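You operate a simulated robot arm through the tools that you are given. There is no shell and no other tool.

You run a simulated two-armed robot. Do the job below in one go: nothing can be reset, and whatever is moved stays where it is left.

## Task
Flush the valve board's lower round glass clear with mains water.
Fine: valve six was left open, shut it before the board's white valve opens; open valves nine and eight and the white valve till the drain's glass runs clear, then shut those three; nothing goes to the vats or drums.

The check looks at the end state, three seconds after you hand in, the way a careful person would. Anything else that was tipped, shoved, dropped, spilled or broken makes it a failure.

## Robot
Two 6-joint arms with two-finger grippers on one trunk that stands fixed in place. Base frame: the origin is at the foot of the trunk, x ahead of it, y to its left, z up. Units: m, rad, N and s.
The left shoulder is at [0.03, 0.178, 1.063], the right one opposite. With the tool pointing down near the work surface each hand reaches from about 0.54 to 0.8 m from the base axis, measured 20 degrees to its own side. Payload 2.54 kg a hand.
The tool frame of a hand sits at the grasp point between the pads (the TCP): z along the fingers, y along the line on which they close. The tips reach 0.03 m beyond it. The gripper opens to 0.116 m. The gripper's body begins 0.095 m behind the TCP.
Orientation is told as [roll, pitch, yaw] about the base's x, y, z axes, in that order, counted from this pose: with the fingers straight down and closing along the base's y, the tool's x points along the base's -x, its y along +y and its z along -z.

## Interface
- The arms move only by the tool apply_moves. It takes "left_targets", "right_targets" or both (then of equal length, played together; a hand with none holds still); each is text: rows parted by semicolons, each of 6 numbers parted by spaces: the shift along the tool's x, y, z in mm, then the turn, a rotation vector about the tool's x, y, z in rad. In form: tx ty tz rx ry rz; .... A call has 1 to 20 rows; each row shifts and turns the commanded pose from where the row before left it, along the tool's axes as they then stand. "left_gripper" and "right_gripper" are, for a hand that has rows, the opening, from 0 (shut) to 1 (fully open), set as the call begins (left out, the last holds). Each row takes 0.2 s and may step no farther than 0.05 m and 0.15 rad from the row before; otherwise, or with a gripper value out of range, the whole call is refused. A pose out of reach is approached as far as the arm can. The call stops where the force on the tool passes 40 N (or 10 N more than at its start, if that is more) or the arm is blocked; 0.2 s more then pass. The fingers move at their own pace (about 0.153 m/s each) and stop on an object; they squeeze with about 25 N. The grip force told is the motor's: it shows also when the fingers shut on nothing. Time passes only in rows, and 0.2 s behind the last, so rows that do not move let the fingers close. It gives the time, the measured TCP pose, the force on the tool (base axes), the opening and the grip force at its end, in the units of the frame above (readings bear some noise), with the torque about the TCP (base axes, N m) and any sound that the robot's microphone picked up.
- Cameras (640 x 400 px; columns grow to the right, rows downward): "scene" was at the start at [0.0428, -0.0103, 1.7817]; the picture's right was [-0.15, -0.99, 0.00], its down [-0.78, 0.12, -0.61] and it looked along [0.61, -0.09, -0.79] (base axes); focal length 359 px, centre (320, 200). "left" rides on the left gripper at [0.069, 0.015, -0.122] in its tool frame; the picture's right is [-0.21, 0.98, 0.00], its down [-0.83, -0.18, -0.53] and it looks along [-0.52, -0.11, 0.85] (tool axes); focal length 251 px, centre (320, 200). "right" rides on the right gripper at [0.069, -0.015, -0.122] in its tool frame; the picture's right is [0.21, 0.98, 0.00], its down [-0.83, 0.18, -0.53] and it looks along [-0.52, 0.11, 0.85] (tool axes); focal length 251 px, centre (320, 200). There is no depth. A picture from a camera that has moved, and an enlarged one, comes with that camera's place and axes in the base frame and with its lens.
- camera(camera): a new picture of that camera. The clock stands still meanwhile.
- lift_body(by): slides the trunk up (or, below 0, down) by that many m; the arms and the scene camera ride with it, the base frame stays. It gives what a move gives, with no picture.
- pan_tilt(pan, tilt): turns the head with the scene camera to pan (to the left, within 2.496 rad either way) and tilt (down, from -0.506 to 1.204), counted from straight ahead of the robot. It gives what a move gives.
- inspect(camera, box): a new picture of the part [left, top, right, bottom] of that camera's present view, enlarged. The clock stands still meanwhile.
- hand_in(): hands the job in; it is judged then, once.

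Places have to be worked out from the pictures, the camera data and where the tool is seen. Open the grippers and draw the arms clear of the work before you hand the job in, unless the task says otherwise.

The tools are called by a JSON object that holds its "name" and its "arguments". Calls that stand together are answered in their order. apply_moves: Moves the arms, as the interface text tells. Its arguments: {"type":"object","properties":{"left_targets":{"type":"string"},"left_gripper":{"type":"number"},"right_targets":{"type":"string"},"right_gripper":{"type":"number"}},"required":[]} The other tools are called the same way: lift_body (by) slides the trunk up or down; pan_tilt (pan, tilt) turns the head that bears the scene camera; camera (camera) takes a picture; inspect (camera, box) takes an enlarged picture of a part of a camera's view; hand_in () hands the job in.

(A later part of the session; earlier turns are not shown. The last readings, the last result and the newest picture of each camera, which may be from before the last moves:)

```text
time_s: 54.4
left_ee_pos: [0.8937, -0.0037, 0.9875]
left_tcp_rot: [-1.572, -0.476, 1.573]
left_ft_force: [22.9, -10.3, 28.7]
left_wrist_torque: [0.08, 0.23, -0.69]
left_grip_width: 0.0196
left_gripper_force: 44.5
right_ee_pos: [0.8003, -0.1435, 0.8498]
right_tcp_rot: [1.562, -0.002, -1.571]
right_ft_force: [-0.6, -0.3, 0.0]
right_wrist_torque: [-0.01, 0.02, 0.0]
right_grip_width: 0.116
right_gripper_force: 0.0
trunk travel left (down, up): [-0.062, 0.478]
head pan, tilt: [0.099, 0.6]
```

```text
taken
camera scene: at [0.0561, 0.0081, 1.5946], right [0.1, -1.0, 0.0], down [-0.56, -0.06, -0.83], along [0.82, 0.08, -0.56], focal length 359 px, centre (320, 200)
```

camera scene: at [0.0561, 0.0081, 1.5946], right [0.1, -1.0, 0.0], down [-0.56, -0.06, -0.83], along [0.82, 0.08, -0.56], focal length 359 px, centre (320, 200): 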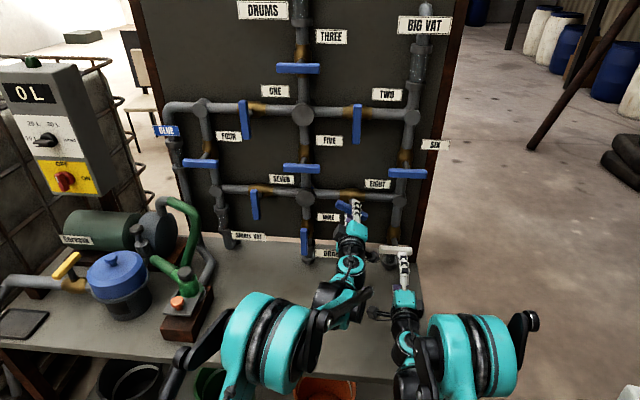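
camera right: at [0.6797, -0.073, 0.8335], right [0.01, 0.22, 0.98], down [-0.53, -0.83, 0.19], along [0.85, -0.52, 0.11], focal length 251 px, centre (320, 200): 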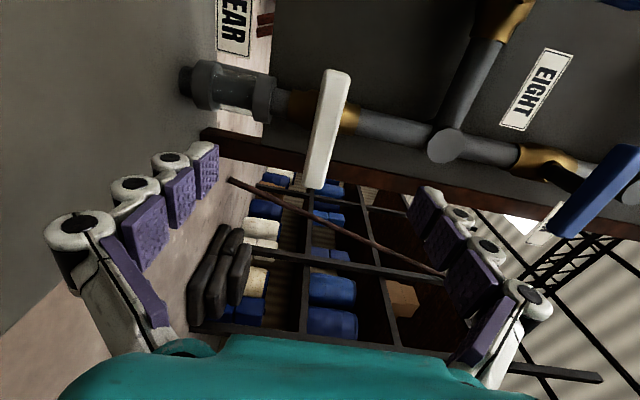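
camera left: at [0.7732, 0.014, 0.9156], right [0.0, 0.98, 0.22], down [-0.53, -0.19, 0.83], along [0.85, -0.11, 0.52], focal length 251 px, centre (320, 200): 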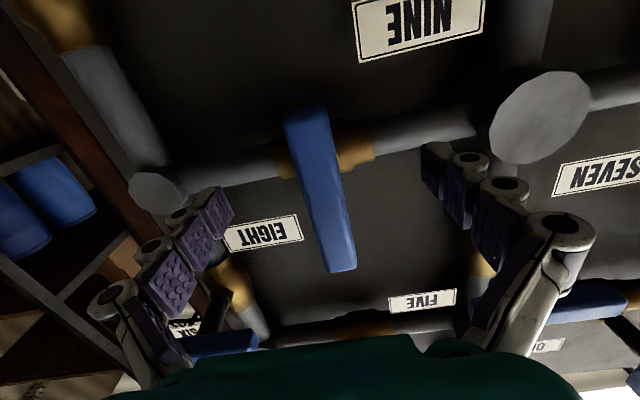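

At 1.1 rad with ~37 N stress, I re-grip and finish the turn.

{"name": "apply_moves", "arguments": {"left_targets": "0 0 0 0 0 0; 0 0 0 0 0 0", "left_gripper": 0.35}}

{"name": "apply_moves", "arguments": {"left_targets": "0 0 0 0 0 0; 0 0 0 0 0 0; 0 0 0 0 0 0", "left_gripper": 0}}

{"name": "apply_moves", "arguments": {"left_targets": "0 0 0 0 0 -0.07; 0 0 0 0 0 -0.07; 0 0 0 0 0 -0.07; 0 0 0 0 0 -0.07"}}

{"name": "inspect", "arguments": {"camera": "scene", "box": [290, 170, 390, 250]}}

```text
time_s: 55.0
left_ee_pos: [0.8932, -0.0007, 0.9851]
left_tcp_rot: [-1.571, -0.475, 1.575]
left_ft_force: [0.2, -0.8, 0.3]
left_wrist_torque: [0.01, 0.04, 0.02]
left_grip_width: 0.0405
left_gripper_force: 0.1
right_ee_pos: [0.8019, -0.143, 0.8489]
right_tcp_rot: [1.562, -0.003, -1.571]
right_ft_force: [0.5, -0.3, 1.0]
right_wrist_torque: [0.0, 0.0, 0.0]
right_grip_width: 0.1161
right_gripper_force: 0.0
trunk travel left (down, up): [-0.062, 0.478]
head pan, tilt: [0.099, 0.6]
```

```text
time_s: 55.8
left_ee_pos: [0.8927, -0.0032, 0.9887]
left_tcp_rot: [-1.574, -0.476, 1.572]
left_ft_force: [18.2, -5.0, 28.7]
left_wrist_torque: [0.09, 0.12, -0.39]
left_grip_width: 0.0198
left_gripper_force: 44.8
right_ee_pos: [0.7997, -0.1435, 0.8491]
right_tcp_rot: [1.563, -0.002, -1.569]
right_ft_force: [-0.7, -0.3, 0.0]
right_wrist_torque: [-0.01, 0.02, -0.01]
right_grip_width: 0.116
right_gripper_force: 0.0
trunk travel left (down, up): [-0.062, 0.478]
head pan, tilt: [0.099, 0.6]
```

```text
time_s: 56.3
left_ee_pos: [0.8935, -0.0028, 0.9887]
left_tcp_rot: [-1.573, -0.394, 1.571]
left_ft_force: [9.5, -4.6, 16.6]
left_wrist_torque: [0.05, -0.39, 0.65]
left_grip_width: 0.0198
left_gripper_force: 44.4
right_ee_pos: [0.8002, -0.143, 0.8485]
right_tcp_rot: [1.561, -0.001, -1.569]
right_ft_force: [-0.2, 0.0, 0.5]
right_wrist_torque: [0.03, -0.01, -0.02]
right_grip_width: 0.1159
right_gripper_force: 0.1
trunk travel left (down, up): [-0.062, 0.478]
head pan, tilt: [0.099, 0.6]
stopped in row 2 (left hand): the force on the tool passed its limit at 46 N (the readings are from after the stop); the commanded pose is now the measured one
```

```text
5.00 times, centred on (340, 210) of scene
camera zoom: at [0.0553, 0.009, 1.5942], right [0.1, -0.99, 0.0], down [-0.56, -0.06, -0.83], along [0.82, 0.08, -0.56], focal length 1796 px, centre (220, 150)
```

zoom: 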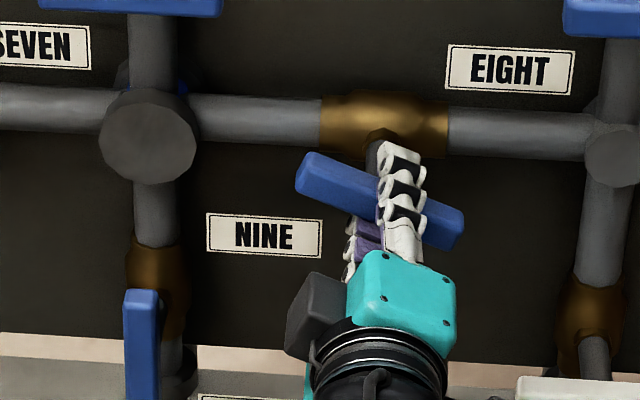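

The pivot sits a few mm higher than I held; after the stop the commanded pose now matches. I continue with a tiny upward give.

{"name": "apply_moves", "arguments": {"left_targets": "0 -0.5 0 0 0 -0.05; 0 0 0 0 0 -0.06; 0 0 0 0 0 -0.06; 0 0 0 0 0 -0.06"}}

```text
time_s: 57.3
left_ee_pos: [0.8935, -0.0024, 0.9897]
left_tcp_rot: [-1.572, -0.162, 1.572]
left_ft_force: [13.9, -3.3, 23.4]
left_wrist_torque: [0.08, -0.03, -0.29]
left_grip_width: 0.0196
left_gripper_force: 44.6
right_ee_pos: [0.7995, -0.1438, 0.8507]
right_tcp_rot: [1.563, 0.0, -1.569]
right_ft_force: [-0.2, 0.2, 0.4]
right_wrist_torque: [-0.02, 0.01, 0.0]
right_grip_width: 0.1162
right_gripper_force: 0.0
trunk travel left (down, up): [-0.062, 0.478]
head pan, tilt: [0.099, 0.6]
```

Still +23 N upward, so I give 1.5 mm up and turn the last 0.16 rad.

{"name": "apply_moves", "arguments": {"left_targets": "0 -1.5 0 0 0 0; 0 -0.5 0 0 0 -0.05; 0 0 0 0 0 -0.06; 0 0 0 0 0 -0.05; 0 0 0 0 0 0"}}

{"name": "inspect", "arguments": {"camera": "scene", "box": [290, 170, 390, 250]}}

```text
time_s: 58.5
left_ee_pos: [0.8937, -0.004, 0.9905]
left_tcp_rot: [-1.536, -0.013, 1.563]
left_ft_force: [-5.9, -13.7, 1.6]
left_wrist_torque: [-0.04, -1.26, 0.08]
left_grip_width: 0.02
left_gripper_force: 44.1
left hand out of reach, approached as far as the arm can: row 4
right_ee_pos: [0.8008, -0.1454, 0.8483]
right_tcp_rot: [1.562, -0.002, -1.572]
right_ft_force: [0.3, 0.3, 0.1]
right_wrist_torque: [-0.01, -0.02, -0.01]
right_grip_width: 0.116
right_gripper_force: 0.1
trunk travel left (down, up): [-0.062, 0.478]
head pan, tilt: [0.099, 0.6]
```

```text
5.00 times, centred on (340, 210) of scene
camera zoom: at [0.0553, 0.0074, 1.5943], right [0.1, -1.0, 0.0], down [-0.56, -0.05, -0.83], along [0.82, 0.08, -0.56], focal length 1796 px, centre (220, 150)
```

zoom: 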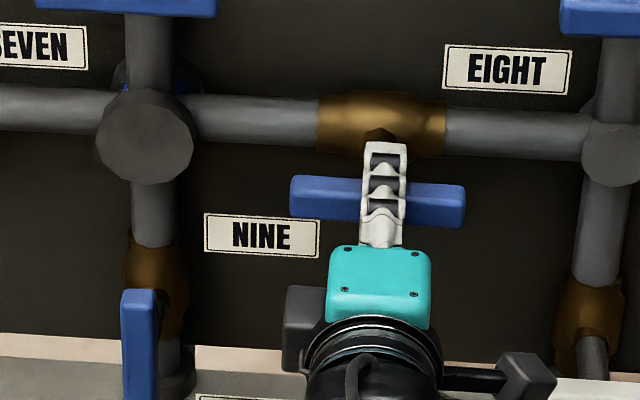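

EIGHT now stands along its pipe (open). I loosen the left fingers but keep them around the bar for shutting it later, and line the right hand up on CLEAR and advance 91 mm.

{"name": "apply_moves", "arguments": {"left_targets": "0 0 0 0 0 0; 0 0 0 0 0 0; 0 0 0 0 0 0; 0 0 0 0 0 0; 0 0 0 0 0 0; 0 0 0 0 0 0", "left_gripper": 0.5, "right_targets": "1.5 1.5 0 0 0 0; 0 0 25 0 0 0; 0 0 25 0 0 0; 0 0 22 0 0 0; 0 0 19 0 0 0; 0 0 0 0 0 0"}}

{"name": "camera", "arguments": {"camera": "right"}}

{"name": "inspect", "arguments": {"camera": "scene", "box": [260, 160, 440, 290]}}

{"name": "camera", "arguments": {"camera": "left"}}

```text
time_s: 59.9
left_ee_pos: [0.8941, 0.0006, 0.991]
left_tcp_rot: [-1.538, -0.012, 1.565]
left_ft_force: [-0.2, -0.4, 0.3]
left_wrist_torque: [0.01, 0.04, -0.02]
left_grip_width: 0.0581
left_gripper_force: 0.0
right_ee_pos: [0.8926, -0.1415, 0.8487]
right_tcp_rot: [1.563, -0.003, -1.569]
right_ft_force: [0.0, 0.8, -0.3]
right_wrist_torque: [0.02, 0.01, 0.05]
right_grip_width: 0.1158
right_gripper_force: 0.1
trunk travel left (down, up): [-0.062, 0.478]
head pan, tilt: [0.099, 0.6]
```

```text
taken
camera right: at [0.7706, -0.0708, 0.8337], right [0.01, 0.22, 0.98], down [-0.53, -0.83, 0.19], along [0.85, -0.52, 0.11], focal length 251 px, centre (320, 200)
```

right: 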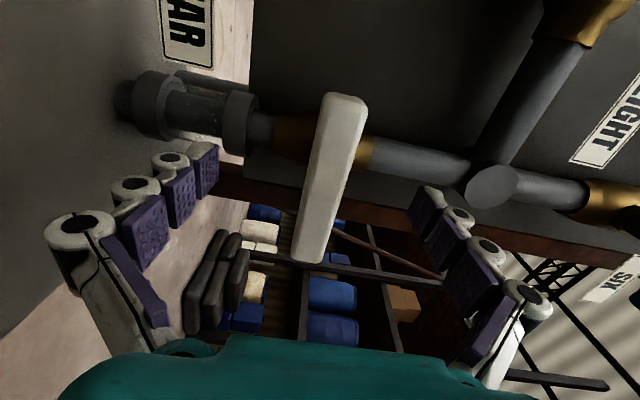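

```text
3.08 times, centred on (350, 225) of scene
camera zoom: at [0.0568, 0.0096, 1.5943], right [0.1, -1.0, 0.0], down [-0.56, -0.06, -0.82], along [0.82, 0.08, -0.57], focal length 1105 px, centre (228, 123)
```

zoom: 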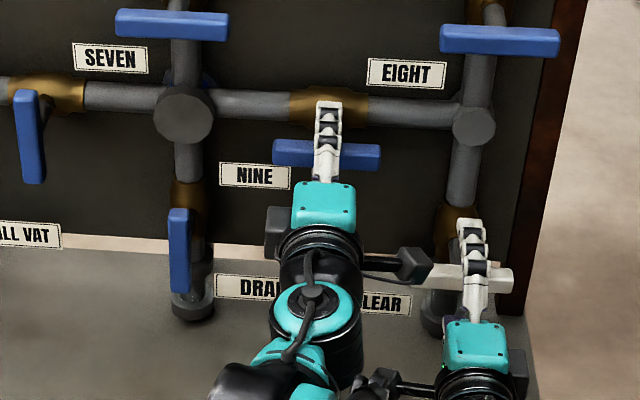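

```text
taken
camera left: at [0.7711, -0.0669, 0.9766], right [-0.03, 0.23, -0.97], down [-0.52, 0.83, 0.21], along [0.85, 0.52, 0.09], focal length 251 px, centre (320, 200)
```

left: 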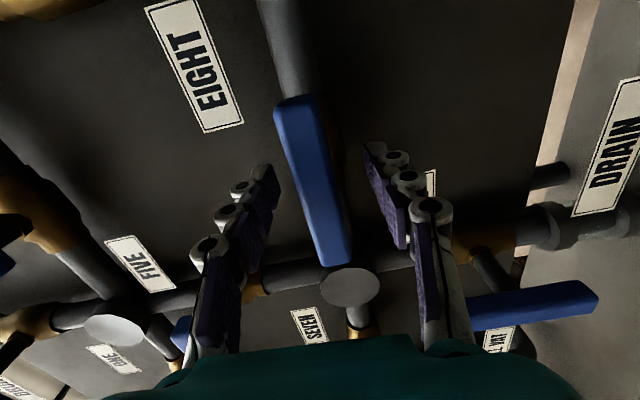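

All in place; six is across its pipe, nine and eight along theirs. I close the right gripper on the white bar.

{"name": "apply_moves", "arguments": {"right_targets": "0 0 2 0 0 0; 0 0 0 0 0 0; 0 0 0 0 0 0; 0 0 0 0 0 0", "right_gripper": 0}}

{"name": "inspect", "arguments": {"camera": "scene", "box": [280, 100, 440, 200]}}

{"name": "inspect", "arguments": {"camera": "scene", "box": [280, 210, 340, 270]}}

```text
time_s: 60.9
left_ee_pos: [0.8938, 0.0012, 0.9912]
left_tcp_rot: [-1.537, -0.013, 1.566]
left_ft_force: [-0.3, 0.1, -0.4]
left_wrist_torque: [0.01, -0.01, -0.04]
left_grip_width: 0.0579
left_gripper_force: 0.0
right_ee_pos: [0.894, -0.1415, 0.8494]
right_tcp_rot: [1.563, -0.002, -1.57]
right_ft_force: [11.8, -2.3, 18.3]
right_wrist_torque: [-0.01, -0.24, 0.44]
right_grip_width: 0.0197
right_gripper_force: 44.5
trunk travel left (down, up): [-0.062, 0.478]
head pan, tilt: [0.099, 0.6]
```

```text
4.00 times, centred on (360, 150) of scene
camera zoom: at [0.0557, 0.0099, 1.5945], right [0.1, -1.0, 0.0], down [-0.56, -0.06, -0.83], along [0.82, 0.08, -0.56], focal length 1437 px, centre (160, 400)
```

zoom: 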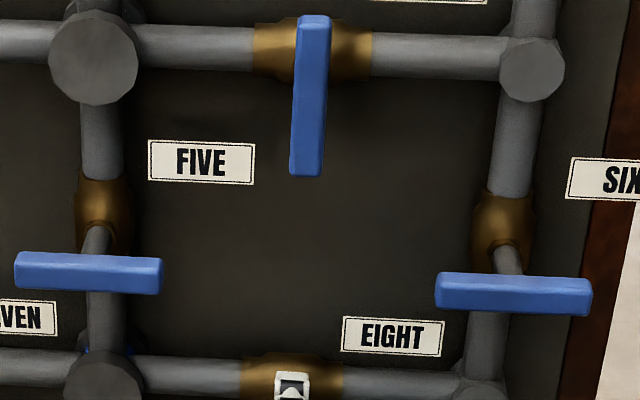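

```text
6.67 times, centred on (310, 240) of scene
camera zoom: at [0.0557, 0.0099, 1.5945], right [0.1, -1.0, 0.0], down [-0.56, -0.06, -0.83], along [0.82, 0.08, -0.56], focal length 2394 px, centre (387, -67)
```

zoom: 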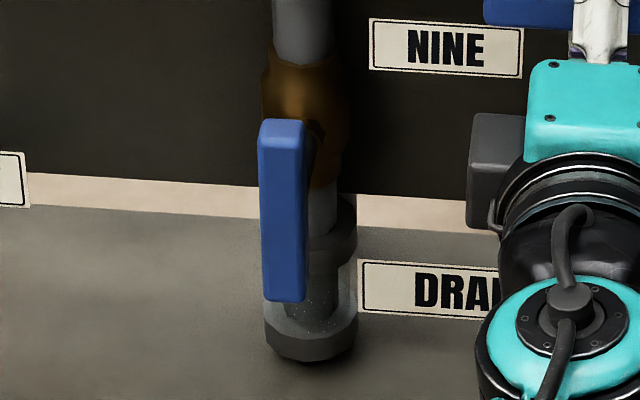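

The white bar is gripped, wanting to sit ~2 mm higher; the drain's glass is visible as a baseline. I give 2 mm up and turn counter-clockwise.

{"name": "apply_moves", "arguments": {"right_targets": "0 2 0 0 0 0; 0 0 0 0 0 -0.07; 0 0 0 0 0 -0.07; 0 0 0 0 0 -0.07"}}

{"name": "inspect", "arguments": {"camera": "scene", "box": [340, 210, 440, 290]}}

{"name": "inspect", "arguments": {"camera": "scene", "box": [280, 210, 340, 270]}}

```text
time_s: 61.9
left_ee_pos: [0.8947, 0.0, 0.9877]
left_tcp_rot: [-1.536, -0.012, 1.566]
left_ft_force: [-0.3, 0.1, -0.3]
left_wrist_torque: [0.01, 0.02, 0.02]
left_grip_width: 0.0579
left_gripper_force: 0.0
right_ee_pos: [0.8936, -0.1411, 0.8502]
right_tcp_rot: [1.558, -0.213, -1.567]
right_ft_force: [-15.4, 2.4, -19.1]
right_wrist_torque: [0.0, -0.17, -0.86]
right_grip_width: 0.0195
right_gripper_force: 44.9
trunk travel left (down, up): [-0.062, 0.478]
head pan, tilt: [0.099, 0.6]
```

```text
5.00 times, centred on (390, 250) of scene
camera zoom: at [0.0577, 0.0096, 1.5941], right [0.1, -1.0, 0.0], down [-0.56, -0.06, -0.82], along [0.82, 0.08, -0.57], focal length 1796 px, centre (-30, -50)
```

zoom: 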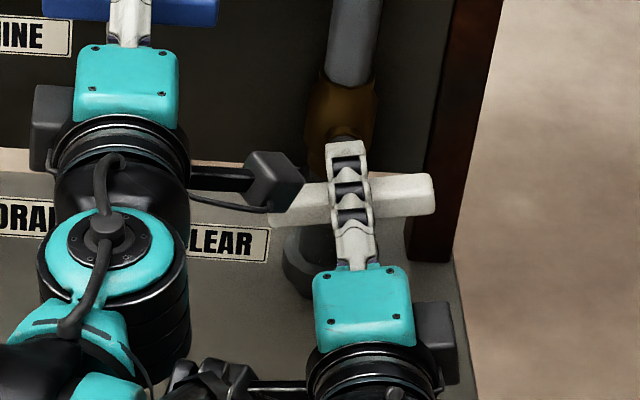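

```text
6.67 times, centred on (310, 240) of scene
camera zoom: at [0.0577, 0.0096, 1.5941], right [0.1, -1.0, 0.0], down [-0.56, -0.06, -0.82], along [0.82, 0.08, -0.57], focal length 2394 px, centre (387, -67)
```

zoom: 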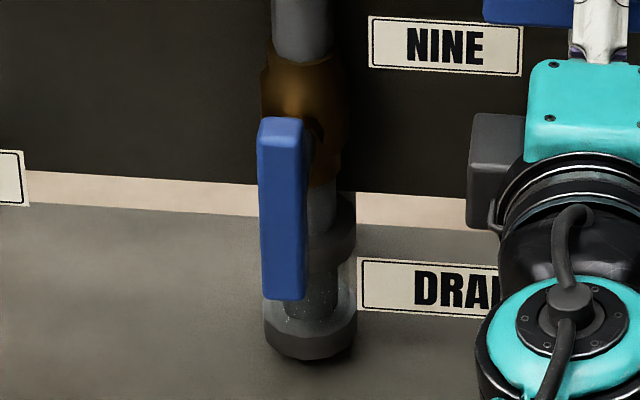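

The white valve is turning (0.21 rad), with no flow seen yet. I continue, giving 1 mm back down.

{"name": "apply_moves", "arguments": {"right_targets": "0 -1.5 -1 0 0 -0.07; 0 0 0 0 0 -0.07; 0 0 0 0 0 -0.07; 0 0 0 0 0 -0.07"}}

{"name": "inspect", "arguments": {"camera": "scene", "box": [280, 210, 340, 270]}}

```text
time_s: 62.9
left_ee_pos: [0.8943, 0.0008, 0.9893]
left_tcp_rot: [-1.537, -0.011, 1.565]
left_ft_force: [0.2, -0.7, 0.5]
left_wrist_torque: [0.01, 0.0, -0.03]
left_grip_width: 0.0579
left_gripper_force: 0.1
right_ee_pos: [0.8948, -0.1406, 0.8495]
right_tcp_rot: [1.56, -0.494, -1.565]
right_ft_force: [-13.6, 7.0, -7.3]
right_wrist_torque: [0.02, -0.28, -0.49]
right_grip_width: 0.0198
right_gripper_force: 45.0
trunk travel left (down, up): [-0.062, 0.478]
head pan, tilt: [0.099, 0.6]
```

```text
6.67 times, centred on (310, 240) of scene
camera zoom: at [0.0561, 0.0103, 1.5943], right [0.1, -0.99, 0.0], down [-0.56, -0.06, -0.83], along [0.82, 0.08, -0.56], focal length 2394 px, centre (387, -67)
```

zoom: 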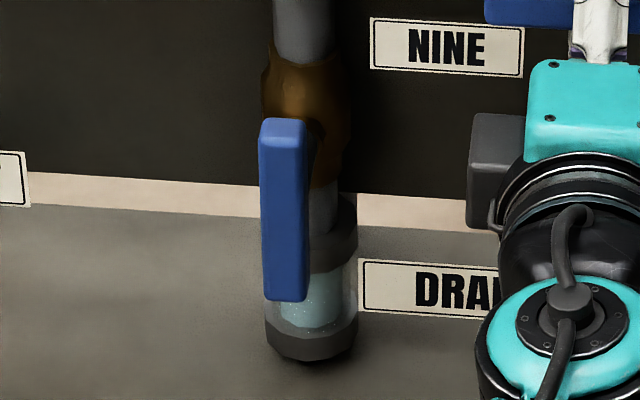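

Water has begun to flow in the drain's glass (pale tint). I open the white valve further.

{"name": "apply_moves", "arguments": {"right_targets": "0 0 0 0 0 -0.07; 0 0 0 0 0 -0.07; 0 0 0 0 0 -0.07; 0 0 0 0 0 -0.07"}}

{"name": "apply_moves", "arguments": {"right_targets": "0 0 0 0 0 -0.07; 0 0 0 0 0 -0.07; 0 0 0 0 0 -0.07; 0 0 0 0 0 -0.07"}}

{"name": "inspect", "arguments": {"camera": "scene", "box": [280, 210, 340, 270]}}

{"name": "camera", "arguments": {"camera": "scene"}}

```text
time_s: 63.9
left_ee_pos: [0.8946, 0.0013, 0.9892]
left_tcp_rot: [-1.539, -0.011, 1.566]
left_ft_force: [-0.6, 0.4, 0.1]
left_wrist_torque: [-0.01, -0.02, -0.01]
left_grip_width: 0.058
left_gripper_force: 0.1
right_ee_pos: [0.8943, -0.1414, 0.8511]
right_tcp_rot: [1.559, -0.774, -1.56]
right_ft_force: [10.7, 9.1, 13.5]
right_wrist_torque: [0.04, 0.16, -0.06]
right_grip_width: 0.0196
right_gripper_force: 44.7
trunk travel left (down, up): [-0.062, 0.478]
head pan, tilt: [0.099, 0.6]
```

```text
time_s: 64.7
left_ee_pos: [0.8939, -0.0002, 0.9897]
left_tcp_rot: [-1.535, -0.012, 1.566]
left_ft_force: [-0.4, 0.1, -0.8]
left_wrist_torque: [-0.03, 0.01, 0.02]
left_grip_width: 0.0583
left_gripper_force: 0.1
right_ee_pos: [0.8935, -0.1416, 0.8503]
right_tcp_rot: [1.556, -0.961, -1.552]
right_ft_force: [12.5, 3.6, 12.6]
right_wrist_torque: [-0.01, 0.17, 0.17]
right_grip_width: 0.0198
right_gripper_force: 44.7
trunk travel left (down, up): [-0.062, 0.478]
head pan, tilt: [0.099, 0.6]
stopped in row 3 (right hand): the force on the tool passed its limit at 41 N (the readings are from after the stop); the commanded pose is now the measured one
```

```text
6.67 times, centred on (310, 240) of scene
camera zoom: at [0.0565, 0.0102, 1.5942], right [0.1, -1.0, 0.0], down [-0.56, -0.06, -0.83], along [0.82, 0.08, -0.57], focal length 2394 px, centre (387, -67)
```

zoom: 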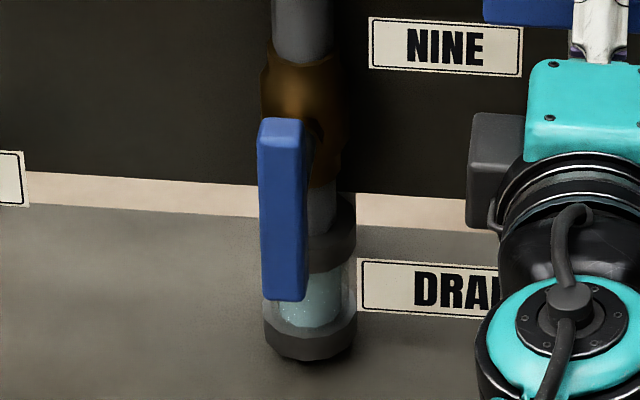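

```text
taken
camera scene: at [0.0565, 0.0102, 1.5942], right [0.1, -1.0, 0.0], down [-0.56, -0.06, -0.83], along [0.82, 0.08, -0.57], focal length 359 px, centre (320, 200)
```

scene: 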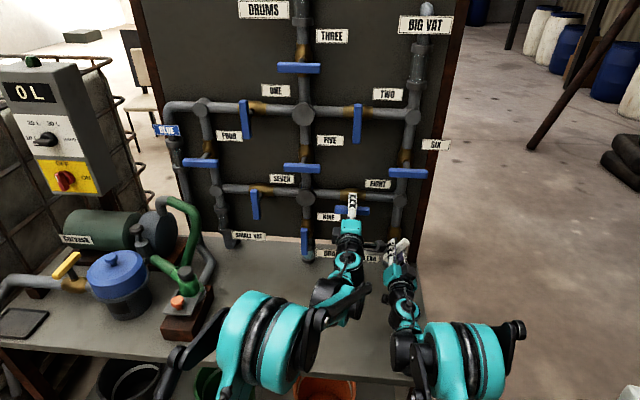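

Flow continues. I compare colour at the lower round glass and the other glasses.

{"name": "inspect", "arguments": {"camera": "scene", "box": [285, 170, 335, 215]}}

{"name": "inspect", "arguments": {"camera": "scene", "box": [290, 230, 330, 265]}}

{"name": "inspect", "arguments": {"camera": "left", "box": [480, 120, 640, 280]}}

{"name": "camera", "arguments": {"camera": "right"}}

```text
8.89 times, centred on (310, 192) of scene
camera zoom: at [0.0565, 0.0102, 1.5942], right [0.1, -1.0, 0.0], down [-0.56, -0.06, -0.83], along [0.82, 0.08, -0.57], focal length 3193 px, centre (409, 267)
```

zoom: 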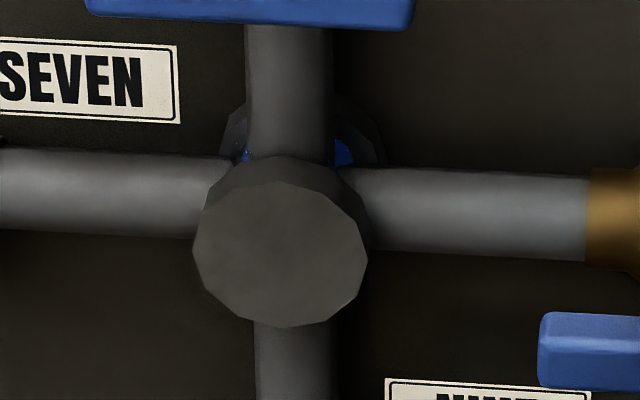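

```text
11.43 times, centred on (310, 248) of scene
camera zoom: at [0.0565, 0.0102, 1.5942], right [0.1, -1.0, 0.0], down [-0.56, -0.06, -0.83], along [0.82, 0.08, -0.57], focal length 4105 px, centre (434, -343)
```

zoom: 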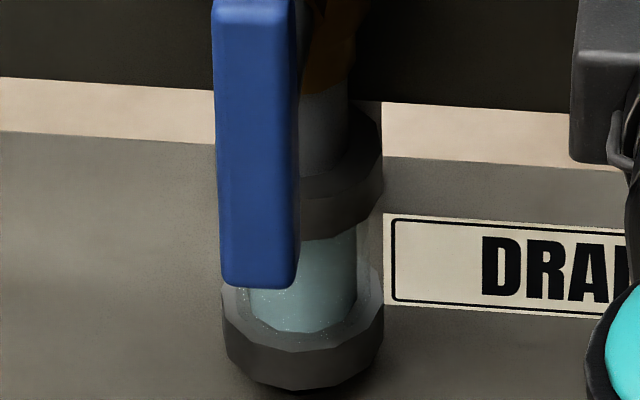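

```text
2.50 times, centred on (560, 200) of left
camera zoom: at [0.7709, -0.0667, 0.9767], right [-0.03, 0.23, -0.97], down [-0.52, 0.83, 0.21], along [0.85, 0.52, 0.09], focal length 629 px, centre (-280, 200)
```

zoom: 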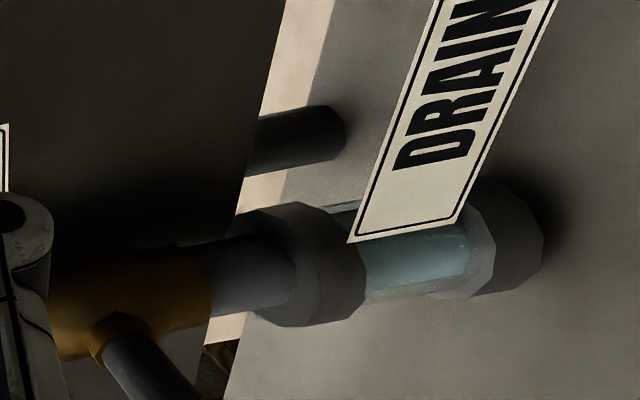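

```text
taken
camera right: at [0.7719, -0.1128, 0.7857], right [0.0, 0.92, 0.38], down [-0.53, -0.33, 0.79], along [0.85, -0.2, 0.49], focal length 251 px, centre (320, 200)
```

right: 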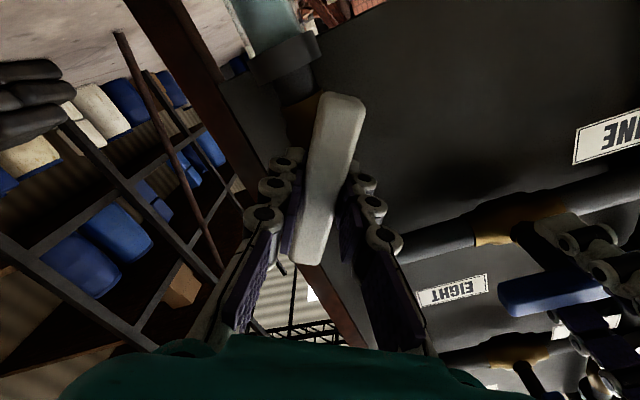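

The drain glass runs pale, but a blue remnant still shows in the lower round glass behind the node, so flushing must go on. I open the white valve the rest of the way.

{"name": "apply_moves", "arguments": {"right_targets": "0 0 0 0 0 -0.07; 0 0 0 0 0 -0.07; 0 0 0 0 0 -0.07; 0 0 0 0 0 -0.07"}}

{"name": "apply_moves", "arguments": {"right_targets": "0 0 0 0 0 -0.07; 0 0 0 0 0 -0.07; 0 0 0 0 0 -0.07; 0 0 0 0 0 -0.07; 0 0 0 0 0 -0.03"}}

{"name": "inspect", "arguments": {"camera": "scene", "box": [285, 170, 335, 215]}}

{"name": "inspect", "arguments": {"camera": "scene", "box": [290, 230, 330, 265]}}

{"name": "inspect", "arguments": {"camera": "scene", "box": [340, 210, 440, 290]}}

```text
time_s: 65.7
left_ee_pos: [0.8955, 0.0001, 0.9894]
left_tcp_rot: [-1.535, -0.013, 1.565]
left_ft_force: [-0.4, -0.1, 1.0]
left_wrist_torque: [-0.02, 0.01, 0.0]
left_grip_width: 0.0579
left_gripper_force: 0.0
right_ee_pos: [0.894, -0.1407, 0.8509]
right_tcp_rot: [1.541, -1.241, -1.539]
right_ft_force: [24.4, 3.9, 17.6]
right_wrist_torque: [-0.02, -0.17, -0.04]
right_grip_width: 0.0197
right_gripper_force: 45.0
trunk travel left (down, up): [-0.062, 0.478]
head pan, tilt: [0.099, 0.6]
```

```text
time_s: 66.8
left_ee_pos: [0.8947, 0.0011, 0.9899]
left_tcp_rot: [-1.537, -0.013, 1.568]
left_ft_force: [0.5, 0.6, 0.6]
left_wrist_torque: [0.04, -0.01, 0.01]
left_grip_width: 0.058
left_gripper_force: 0.0
right_ee_pos: [0.894, -0.1401, 0.8511]
right_tcp_rot: [1.13, -1.55, -1.126]
right_ft_force: [21.5, 7.8, 18.8]
right_wrist_torque: [0.01, -0.03, -0.08]
right_grip_width: 0.0199
right_gripper_force: 44.4
trunk travel left (down, up): [-0.062, 0.478]
head pan, tilt: [0.099, 0.6]
```

```text
8.89 times, centred on (310, 192) of scene
camera zoom: at [0.0568, 0.0113, 1.5943], right [0.1, -0.99, 0.0], down [-0.56, -0.06, -0.82], along [0.82, 0.08, -0.57], focal length 3193 px, centre (409, 267)
```

zoom: 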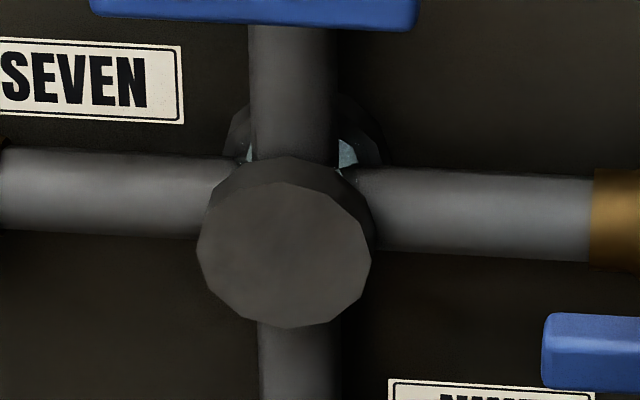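

```text
11.43 times, centred on (310, 248) of scene
camera zoom: at [0.0568, 0.0113, 1.5943], right [0.1, -0.99, 0.0], down [-0.56, -0.06, -0.82], along [0.82, 0.08, -0.57], focal length 4105 px, centre (434, -343)
```

zoom: 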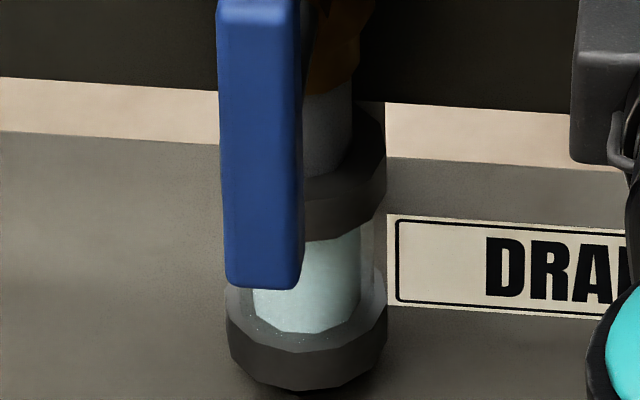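

```text
5.00 times, centred on (390, 250) of scene
camera zoom: at [0.0568, 0.0113, 1.5943], right [0.1, -0.99, 0.0], down [-0.56, -0.06, -0.82], along [0.82, 0.08, -0.57], focal length 1796 px, centre (-30, -50)
```

zoom: 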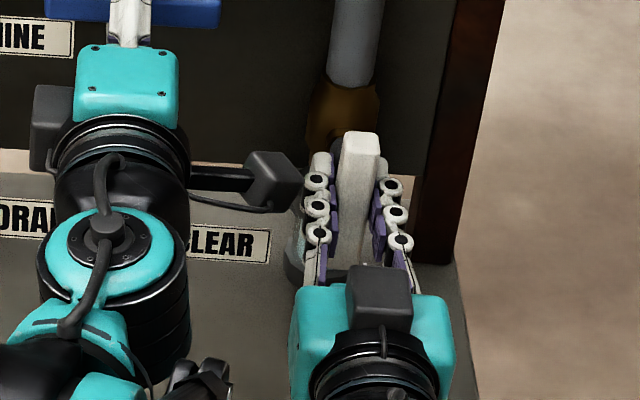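

The white valve is fully open, the lower round glass has gone from blue to pale, and the drain glass is brighter. I let it run about 3 s more (re-gripping the white bar to relieve stress) and look again.

{"name": "apply_moves", "arguments": {"right_targets": "0 0 0 0 0 0; 0 0 0 0 0 0; 0 0 0 0 0 0", "right_gripper": 0.35}}

{"name": "apply_moves", "arguments": {"right_targets": "0 0 0 0 0 0; 0 0 0 0 0 0; 0 0 0 0 0 0; 0 0 0 0 0 0; 0 0 0 0 0 0; 0 0 0 0 0 0; 0 0 0 0 0 0; 0 0 0 0 0 0; 0 0 0 0 0 0; 0 0 0 0 0 0", "right_gripper": 0}}

{"name": "inspect", "arguments": {"camera": "scene", "box": [285, 170, 335, 215]}}

{"name": "inspect", "arguments": {"camera": "scene", "box": [290, 230, 330, 265]}}

{"name": "inspect", "arguments": {"camera": "left", "box": [480, 120, 640, 280]}}

{"name": "camera", "arguments": {"camera": "scene"}}

```text
time_s: 67.7
left_ee_pos: [0.8945, 0.0005, 0.9891]
left_tcp_rot: [-1.538, -0.012, 1.564]
left_ft_force: [0.5, -0.4, -0.1]
left_wrist_torque: [0.01, 0.02, -0.01]
left_grip_width: 0.0581
left_gripper_force: 0.1
right_ee_pos: [0.8927, -0.1413, 0.8507]
right_tcp_rot: [1.156, -1.549, -1.152]
right_ft_force: [0.0, 0.1, -0.2]
right_wrist_torque: [-0.01, 0.03, 0.03]
right_grip_width: 0.0409
right_gripper_force: 0.0
trunk travel left (down, up): [-0.062, 0.478]
head pan, tilt: [0.099, 0.6]
```

```text
time_s: 69.8
left_ee_pos: [0.8929, 0.0011, 0.9896]
left_tcp_rot: [-1.536, -0.011, 1.565]
left_ft_force: [0.1, 0.5, 0.3]
left_wrist_torque: [-0.01, 0.0, -0.01]
left_grip_width: 0.0583
left_gripper_force: 0.0
right_ee_pos: [0.8946, -0.1403, 0.8518]
right_tcp_rot: [1.143, -1.548, -1.137]
right_ft_force: [-7.6, 14.3, -6.2]
right_wrist_torque: [0.0, 0.0, 0.14]
right_grip_width: 0.02
right_gripper_force: 45.0
trunk travel left (down, up): [-0.062, 0.478]
head pan, tilt: [0.099, 0.6]
```

```text
8.89 times, centred on (310, 192) of scene
camera zoom: at [0.0568, 0.0114, 1.5943], right [0.1, -0.99, 0.0], down [-0.56, -0.06, -0.82], along [0.82, 0.08, -0.57], focal length 3193 px, centre (409, 267)
```

zoom: 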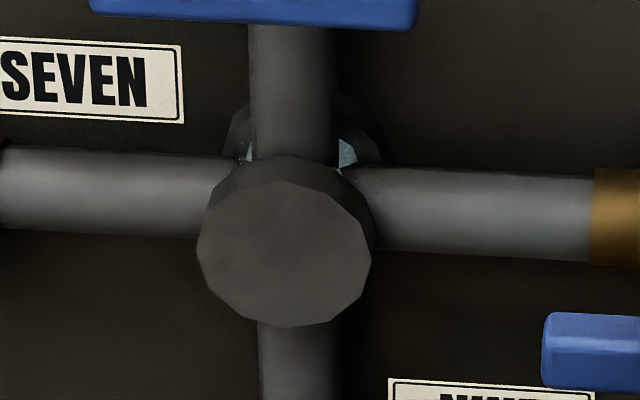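

```text
11.43 times, centred on (310, 248) of scene
camera zoom: at [0.0568, 0.0114, 1.5943], right [0.1, -0.99, 0.0], down [-0.56, -0.06, -0.82], along [0.82, 0.08, -0.57], focal length 4105 px, centre (434, -343)
```

zoom: 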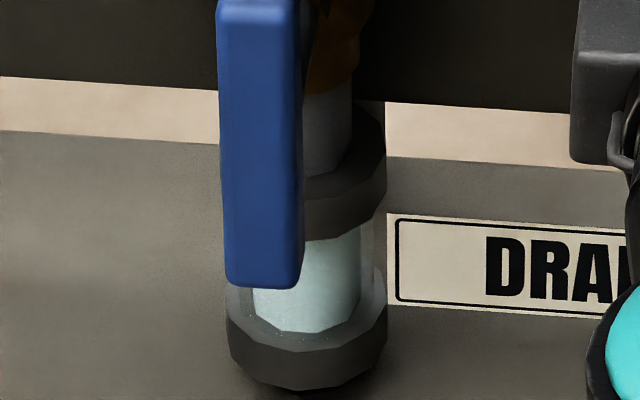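

```text
2.50 times, centred on (560, 200) of left
camera zoom: at [0.7711, -0.0656, 0.9766], right [-0.03, 0.23, -0.97], down [-0.52, 0.83, 0.21], along [0.85, 0.52, 0.09], focal length 629 px, centre (-280, 200)
```

zoom: 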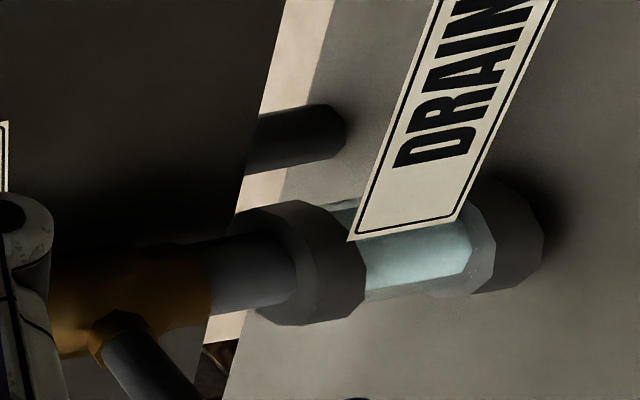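

```text
taken
camera scene: at [0.0568, 0.0114, 1.5943], right [0.1, -0.99, 0.0], down [-0.56, -0.06, -0.82], along [0.82, 0.08, -0.57], focal length 359 px, centre (320, 200)
```

scene: 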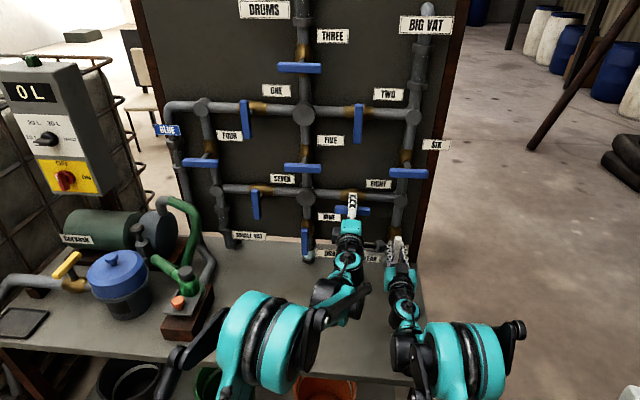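

The drain glass and round glass look the same pale clear as before, so the colour is steady. I now shut the white valve, turning clockwise in pieces while the flow keeps rinsing.

{"name": "apply_moves", "arguments": {"right_targets": "0 1 0 0 0 0; 0 0 0 0 0 0.07; 0 0 0 0 0 0.07; 0 0 0 0 0 0.07; 0 0 0 0 0 0.07"}}

{"name": "apply_moves", "arguments": {"right_targets": "0 0 0 0 0 0.07; 0 0 0 0 0 0.07; 0 0 0 0 0 0.07; 0 0 0 0 0 0.07"}}

{"name": "inspect", "arguments": {"camera": "scene", "box": [340, 210, 440, 290]}}

```text
time_s: 71.0
left_ee_pos: [0.8947, -0.0002, 0.9889]
left_tcp_rot: [-1.539, -0.012, 1.566]
left_ft_force: [0.2, 0.3, -0.8]
left_wrist_torque: [-0.02, 0.02, -0.05]
left_grip_width: 0.0581
left_gripper_force: 0.0
right_ee_pos: [0.8943, -0.1397, 0.8501]
right_tcp_rot: [1.541, -1.269, -1.54]
right_ft_force: [-13.6, 7.5, -6.8]
right_wrist_torque: [0.0, 0.36, 0.23]
right_grip_width: 0.0198
right_gripper_force: 44.3
trunk travel left (down, up): [-0.062, 0.478]
head pan, tilt: [0.099, 0.6]
```

```text
time_s: 72.0
left_ee_pos: [0.8948, 0.0001, 0.9892]
left_tcp_rot: [-1.537, -0.012, 1.565]
left_ft_force: [0.1, 0.5, 0.6]
left_wrist_torque: [-0.02, -0.02, 0.03]
left_grip_width: 0.058
left_gripper_force: 0.0
right_ee_pos: [0.8941, -0.1408, 0.8504]
right_tcp_rot: [1.555, -0.99, -1.556]
right_ft_force: [-25.2, 7.7, -18.0]
right_wrist_torque: [0.01, -0.29, 0.21]
right_grip_width: 0.0199
right_gripper_force: 44.1
trunk travel left (down, up): [-0.062, 0.478]
head pan, tilt: [0.099, 0.6]
```

```text
5.00 times, centred on (390, 250) of scene
camera zoom: at [0.0562, 0.0102, 1.5942], right [0.1, -1.0, 0.0], down [-0.56, -0.06, -0.83], along [0.82, 0.08, -0.56], focal length 1796 px, centre (-30, -50)
```

zoom: 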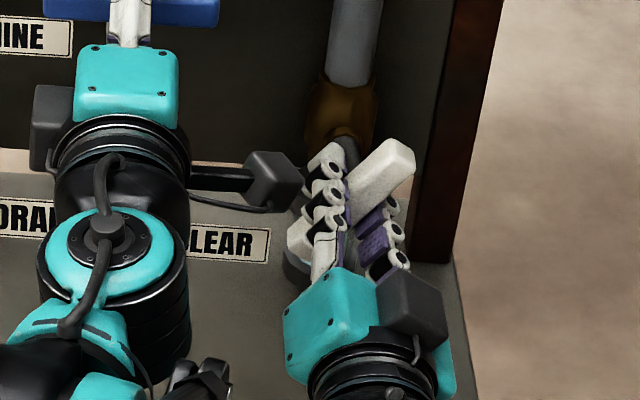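

I re-grip the white bar to relieve the 30 N stress and carry on closing.

{"name": "apply_moves", "arguments": {"right_targets": "0 0 0 0 0 0; 0 0 0 0 0 0", "right_gripper": 0.35}}

{"name": "apply_moves", "arguments": {"right_targets": "0 0 0 0 0 0; 0 0 0 0 0 0; 0 0 0 0 0 0", "right_gripper": 0}}

{"name": "apply_moves", "arguments": {"right_targets": "0 0 0 0 0 0.07; 0 0 0 0 0 0.07; 0 0 0 0 0 0.07; 0 0 0 0 0 0.07; 0 0 0 0 0 0.07"}}

```text
time_s: 72.7
left_ee_pos: [0.8944, -0.0001, 0.9898]
left_tcp_rot: [-1.537, -0.01, 1.565]
left_ft_force: [-0.3, -0.2, -0.1]
left_wrist_torque: [0.01, 0.02, 0.01]
left_grip_width: 0.058
left_gripper_force: 0.1
right_ee_pos: [0.8946, -0.1409, 0.8504]
right_tcp_rot: [1.554, -0.99, -1.556]
right_ft_force: [-0.6, 0.5, -0.1]
right_wrist_torque: [0.01, -0.01, -0.04]
right_grip_width: 0.0405
right_gripper_force: 0.1
trunk travel left (down, up): [-0.062, 0.478]
head pan, tilt: [0.099, 0.6]
```

```text
time_s: 73.5
left_ee_pos: [0.8956, 0.0007, 0.9901]
left_tcp_rot: [-1.537, -0.011, 1.565]
left_ft_force: [0.1, 0.1, -0.5]
left_wrist_torque: [0.01, -0.02, 0.02]
left_grip_width: 0.0577
left_gripper_force: 0.1
right_ee_pos: [0.8953, -0.1406, 0.8501]
right_tcp_rot: [1.554, -0.99, -1.555]
right_ft_force: [5.3, 0.0, 4.6]
right_wrist_torque: [0.0, 0.05, 0.1]
right_grip_width: 0.0196
right_gripper_force: 44.5
trunk travel left (down, up): [-0.062, 0.478]
head pan, tilt: [0.099, 0.6]
```

```text
time_s: 74.7
left_ee_pos: [0.8959, 0.0001, 0.9885]
left_tcp_rot: [-1.536, -0.013, 1.565]
left_ft_force: [0.9, 1.0, 0.8]
left_wrist_torque: [-0.01, 0.03, -0.03]
left_grip_width: 0.0579
left_gripper_force: 0.1
right_ee_pos: [0.8944, -0.1402, 0.8513]
right_tcp_rot: [1.559, -0.638, -1.562]
right_ft_force: [26.9, 0.4, 15.2]
right_wrist_torque: [0.02, 0.11, 0.25]
right_grip_width: 0.0198
right_gripper_force: 44.3
trunk travel left (down, up): [-0.062, 0.478]
head pan, tilt: [0.099, 0.6]
```

Now at ~0.93 of 1.57 rad; I re-grip again and continue.

{"name": "apply_moves", "arguments": {"right_targets": "0 0 0 0 0 0; 0 0 0 0 0 0", "right_gripper": 0.35}}

{"name": "apply_moves", "arguments": {"right_targets": "0 0 0 0 0 0; 0 0 0 0 0 0; 0 0 0 0 0 0", "right_gripper": 0}}

{"name": "apply_moves", "arguments": {"right_targets": "0 0 0 0 0 0.07; 0 0 0 0 0 0.07; 0 0 0 0 0 0.07; 0 0 0 0 0 0.07; 0 0 0 0 0 0.06"}}

{"name": "inspect", "arguments": {"camera": "scene", "box": [340, 210, 440, 290]}}

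```text
time_s: 75.2
left_ee_pos: [0.8938, -0.0005, 0.9902]
left_tcp_rot: [-1.538, -0.011, 1.565]
left_ft_force: [0.8, 0.4, 0.2]
left_wrist_torque: [-0.01, -0.01, 0.01]
left_grip_width: 0.058
left_gripper_force: 0.1
right_ee_pos: [0.8925, -0.142, 0.851]
right_tcp_rot: [1.56, -0.638, -1.564]
right_ft_force: [0.0, 0.4, 0.5]
right_wrist_torque: [0.02, -0.03, -0.01]
right_grip_width: 0.0409
right_gripper_force: 0.0
trunk travel left (down, up): [-0.062, 0.478]
head pan, tilt: [0.099, 0.6]
```

```text
time_s: 76.0
left_ee_pos: [0.8945, 0.0002, 0.9888]
left_tcp_rot: [-1.537, -0.014, 1.565]
left_ft_force: [-0.5, 0.4, -0.5]
left_wrist_torque: [-0.03, 0.01, -0.02]
left_grip_width: 0.058
left_gripper_force: 0.1
right_ee_pos: [0.893, -0.1401, 0.8508]
right_tcp_rot: [1.559, -0.639, -1.562]
right_ft_force: [-11.1, -0.4, -9.2]
right_wrist_torque: [-0.01, -0.09, -0.18]
right_grip_width: 0.0198
right_gripper_force: 44.5
trunk travel left (down, up): [-0.062, 0.478]
head pan, tilt: [0.099, 0.6]
```

```text
time_s: 77.2
left_ee_pos: [0.8959, 0.0006, 0.9908]
left_tcp_rot: [-1.533, -0.012, 1.565]
left_ft_force: [0.0, -0.8, -0.9]
left_wrist_torque: [-0.03, -0.05, -0.01]
left_grip_width: 0.0579
left_gripper_force: 0.1
right_ee_pos: [0.8929, -0.1424, 0.8505]
right_tcp_rot: [1.56, -0.298, -1.565]
right_ft_force: [-2.3, -3.8, -2.3]
right_wrist_torque: [0.0, 0.2, 1.02]
right_grip_width: 0.0196
right_gripper_force: 44.2
trunk travel left (down, up): [-0.062, 0.478]
head pan, tilt: [0.099, 0.6]
```

```text
5.00 times, centred on (390, 250) of scene
camera zoom: at [0.0571, 0.009, 1.5944], right [0.1, -1.0, 0.0], down [-0.56, -0.06, -0.82], along [0.82, 0.08, -0.57], focal length 1796 px, centre (-30, -50)
```

zoom: 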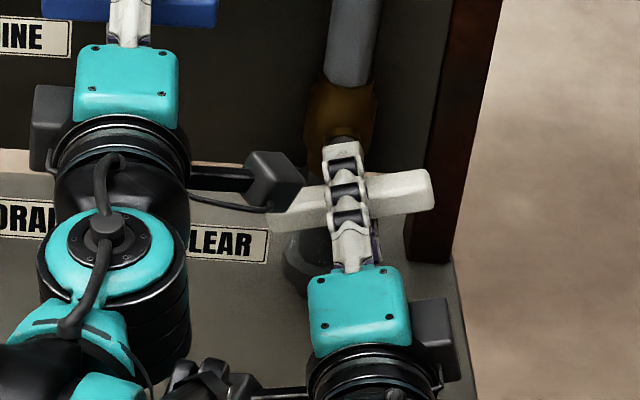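

Forces are low with 0.3 rad left; I turn the rest to level.

{"name": "apply_moves", "arguments": {"right_targets": "0 0 0 0 0 0.07; 0 0 0 0 0 0.07; 0 0 0 0 0 0.07; 0 0 0 0 0 0.06; 0 0 0 0 0 0.03"}}

{"name": "inspect", "arguments": {"camera": "scene", "box": [340, 210, 440, 290]}}

{"name": "inspect", "arguments": {"camera": "scene", "box": [290, 230, 330, 265]}}

```text
time_s: 78.5
left_ee_pos: [0.8955, 0.0002, 0.9904]
left_tcp_rot: [-1.539, -0.013, 1.566]
left_ft_force: [0.6, -0.3, -0.6]
left_wrist_torque: [-0.02, -0.01, 0.02]
left_grip_width: 0.058
left_gripper_force: 0.0
right_ee_pos: [0.8945, -0.1411, 0.8505]
right_tcp_rot: [1.562, 0.001, -1.568]
right_ft_force: [-8.7, -2.1, -7.3]
right_wrist_torque: [-0.06, -0.02, 0.86]
right_grip_width: 0.0197
right_gripper_force: 44.7
trunk travel left (down, up): [-0.062, 0.478]
head pan, tilt: [0.099, 0.6]
```

```text
5.00 times, centred on (390, 250) of scene
camera zoom: at [0.0567, 0.0094, 1.5943], right [0.1, -0.99, 0.0], down [-0.56, -0.06, -0.82], along [0.82, 0.08, -0.57], focal length 1796 px, centre (-30, -50)
```

zoom: 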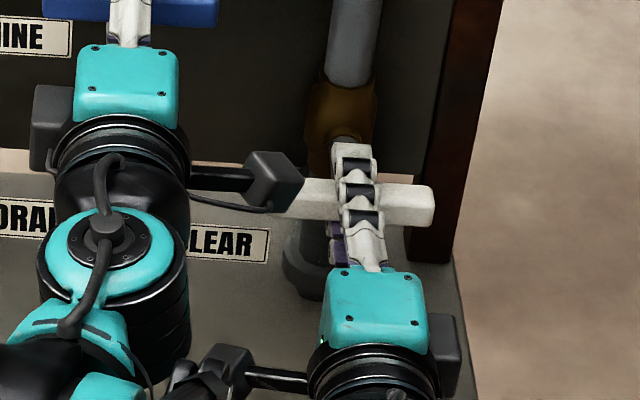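

```text
11.43 times, centred on (310, 248) of scene
camera zoom: at [0.0567, 0.0094, 1.5943], right [0.1, -0.99, 0.0], down [-0.56, -0.06, -0.82], along [0.82, 0.08, -0.57], focal length 4105 px, centre (434, -343)
```

zoom: 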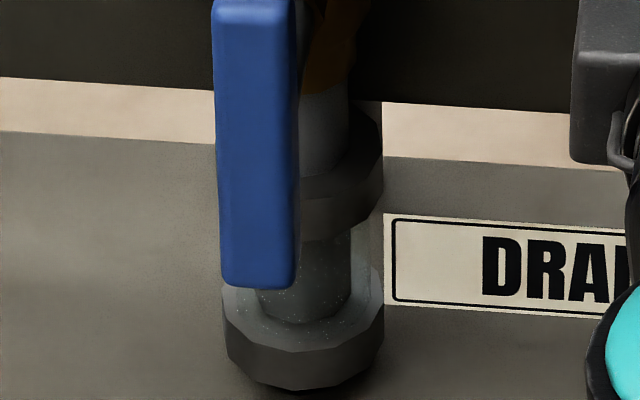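

The white valve is level and the drain flow has stopped. I release it, back the right hand off, and check the round glass.

{"name": "apply_moves", "arguments": {"right_targets": "0 0 0 0 0 0; 0 0 0 0 0 0; 0 0 0 0 0 0; 0 0 -20 0 0 0; 0 0 -25 0 0 0; 0 0 -25 0 0 0; 0 0 -25 0 0 0; 0 0 0 0 0 0", "right_gripper": 1}}

{"name": "inspect", "arguments": {"camera": "scene", "box": [285, 170, 335, 215]}}

{"name": "inspect", "arguments": {"camera": "scene", "box": [340, 210, 440, 290]}}

{"name": "camera", "arguments": {"camera": "right"}}

```text
time_s: 80.2
left_ee_pos: [0.8944, 0.0005, 0.989]
left_tcp_rot: [-1.538, -0.013, 1.565]
left_ft_force: [0.3, 0.0, 0.3]
left_wrist_torque: [0.01, -0.01, 0.0]
left_grip_width: 0.058
left_gripper_force: 0.1
right_ee_pos: [0.7976, -0.1413, 0.849]
right_tcp_rot: [1.564, 0.001, -1.572]
right_ft_force: [0.3, -0.4, -0.4]
right_wrist_torque: [0.01, -0.06, 0.01]
right_grip_width: 0.1162
right_gripper_force: 0.1
trunk travel left (down, up): [-0.062, 0.478]
head pan, tilt: [0.099, 0.6]
```

```text
8.89 times, centred on (310, 192) of scene
camera zoom: at [0.057, 0.0096, 1.5943], right [0.1, -1.0, 0.0], down [-0.56, -0.06, -0.82], along [0.82, 0.08, -0.57], focal length 3193 px, centre (409, 267)
```

zoom: 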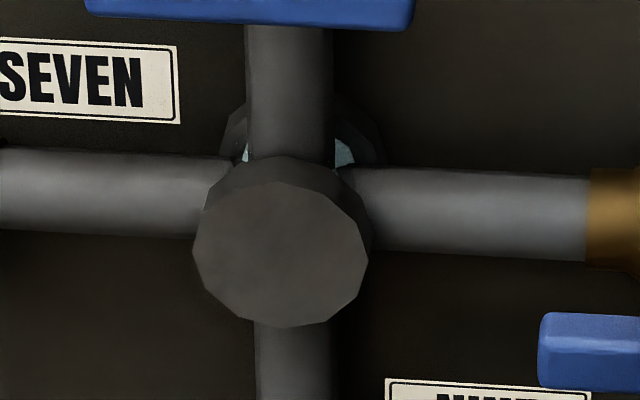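

```text
5.00 times, centred on (390, 250) of scene
camera zoom: at [0.057, 0.0096, 1.5943], right [0.1, -1.0, 0.0], down [-0.56, -0.06, -0.82], along [0.82, 0.08, -0.57], focal length 1796 px, centre (-30, -50)
```

zoom: 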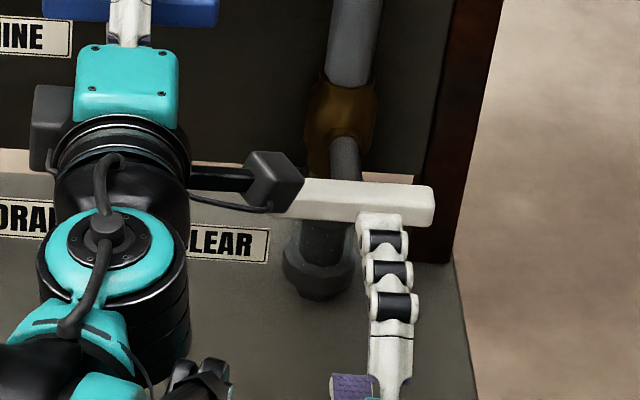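

```text
taken
camera right: at [0.6762, -0.0717, 0.8351], right [0.01, 0.21, 0.98], down [-0.53, -0.83, 0.19], along [0.85, -0.52, 0.11], focal length 251 px, centre (320, 200)
```

right: 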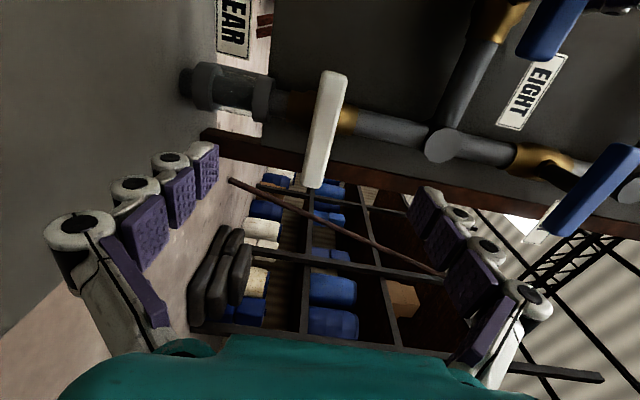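

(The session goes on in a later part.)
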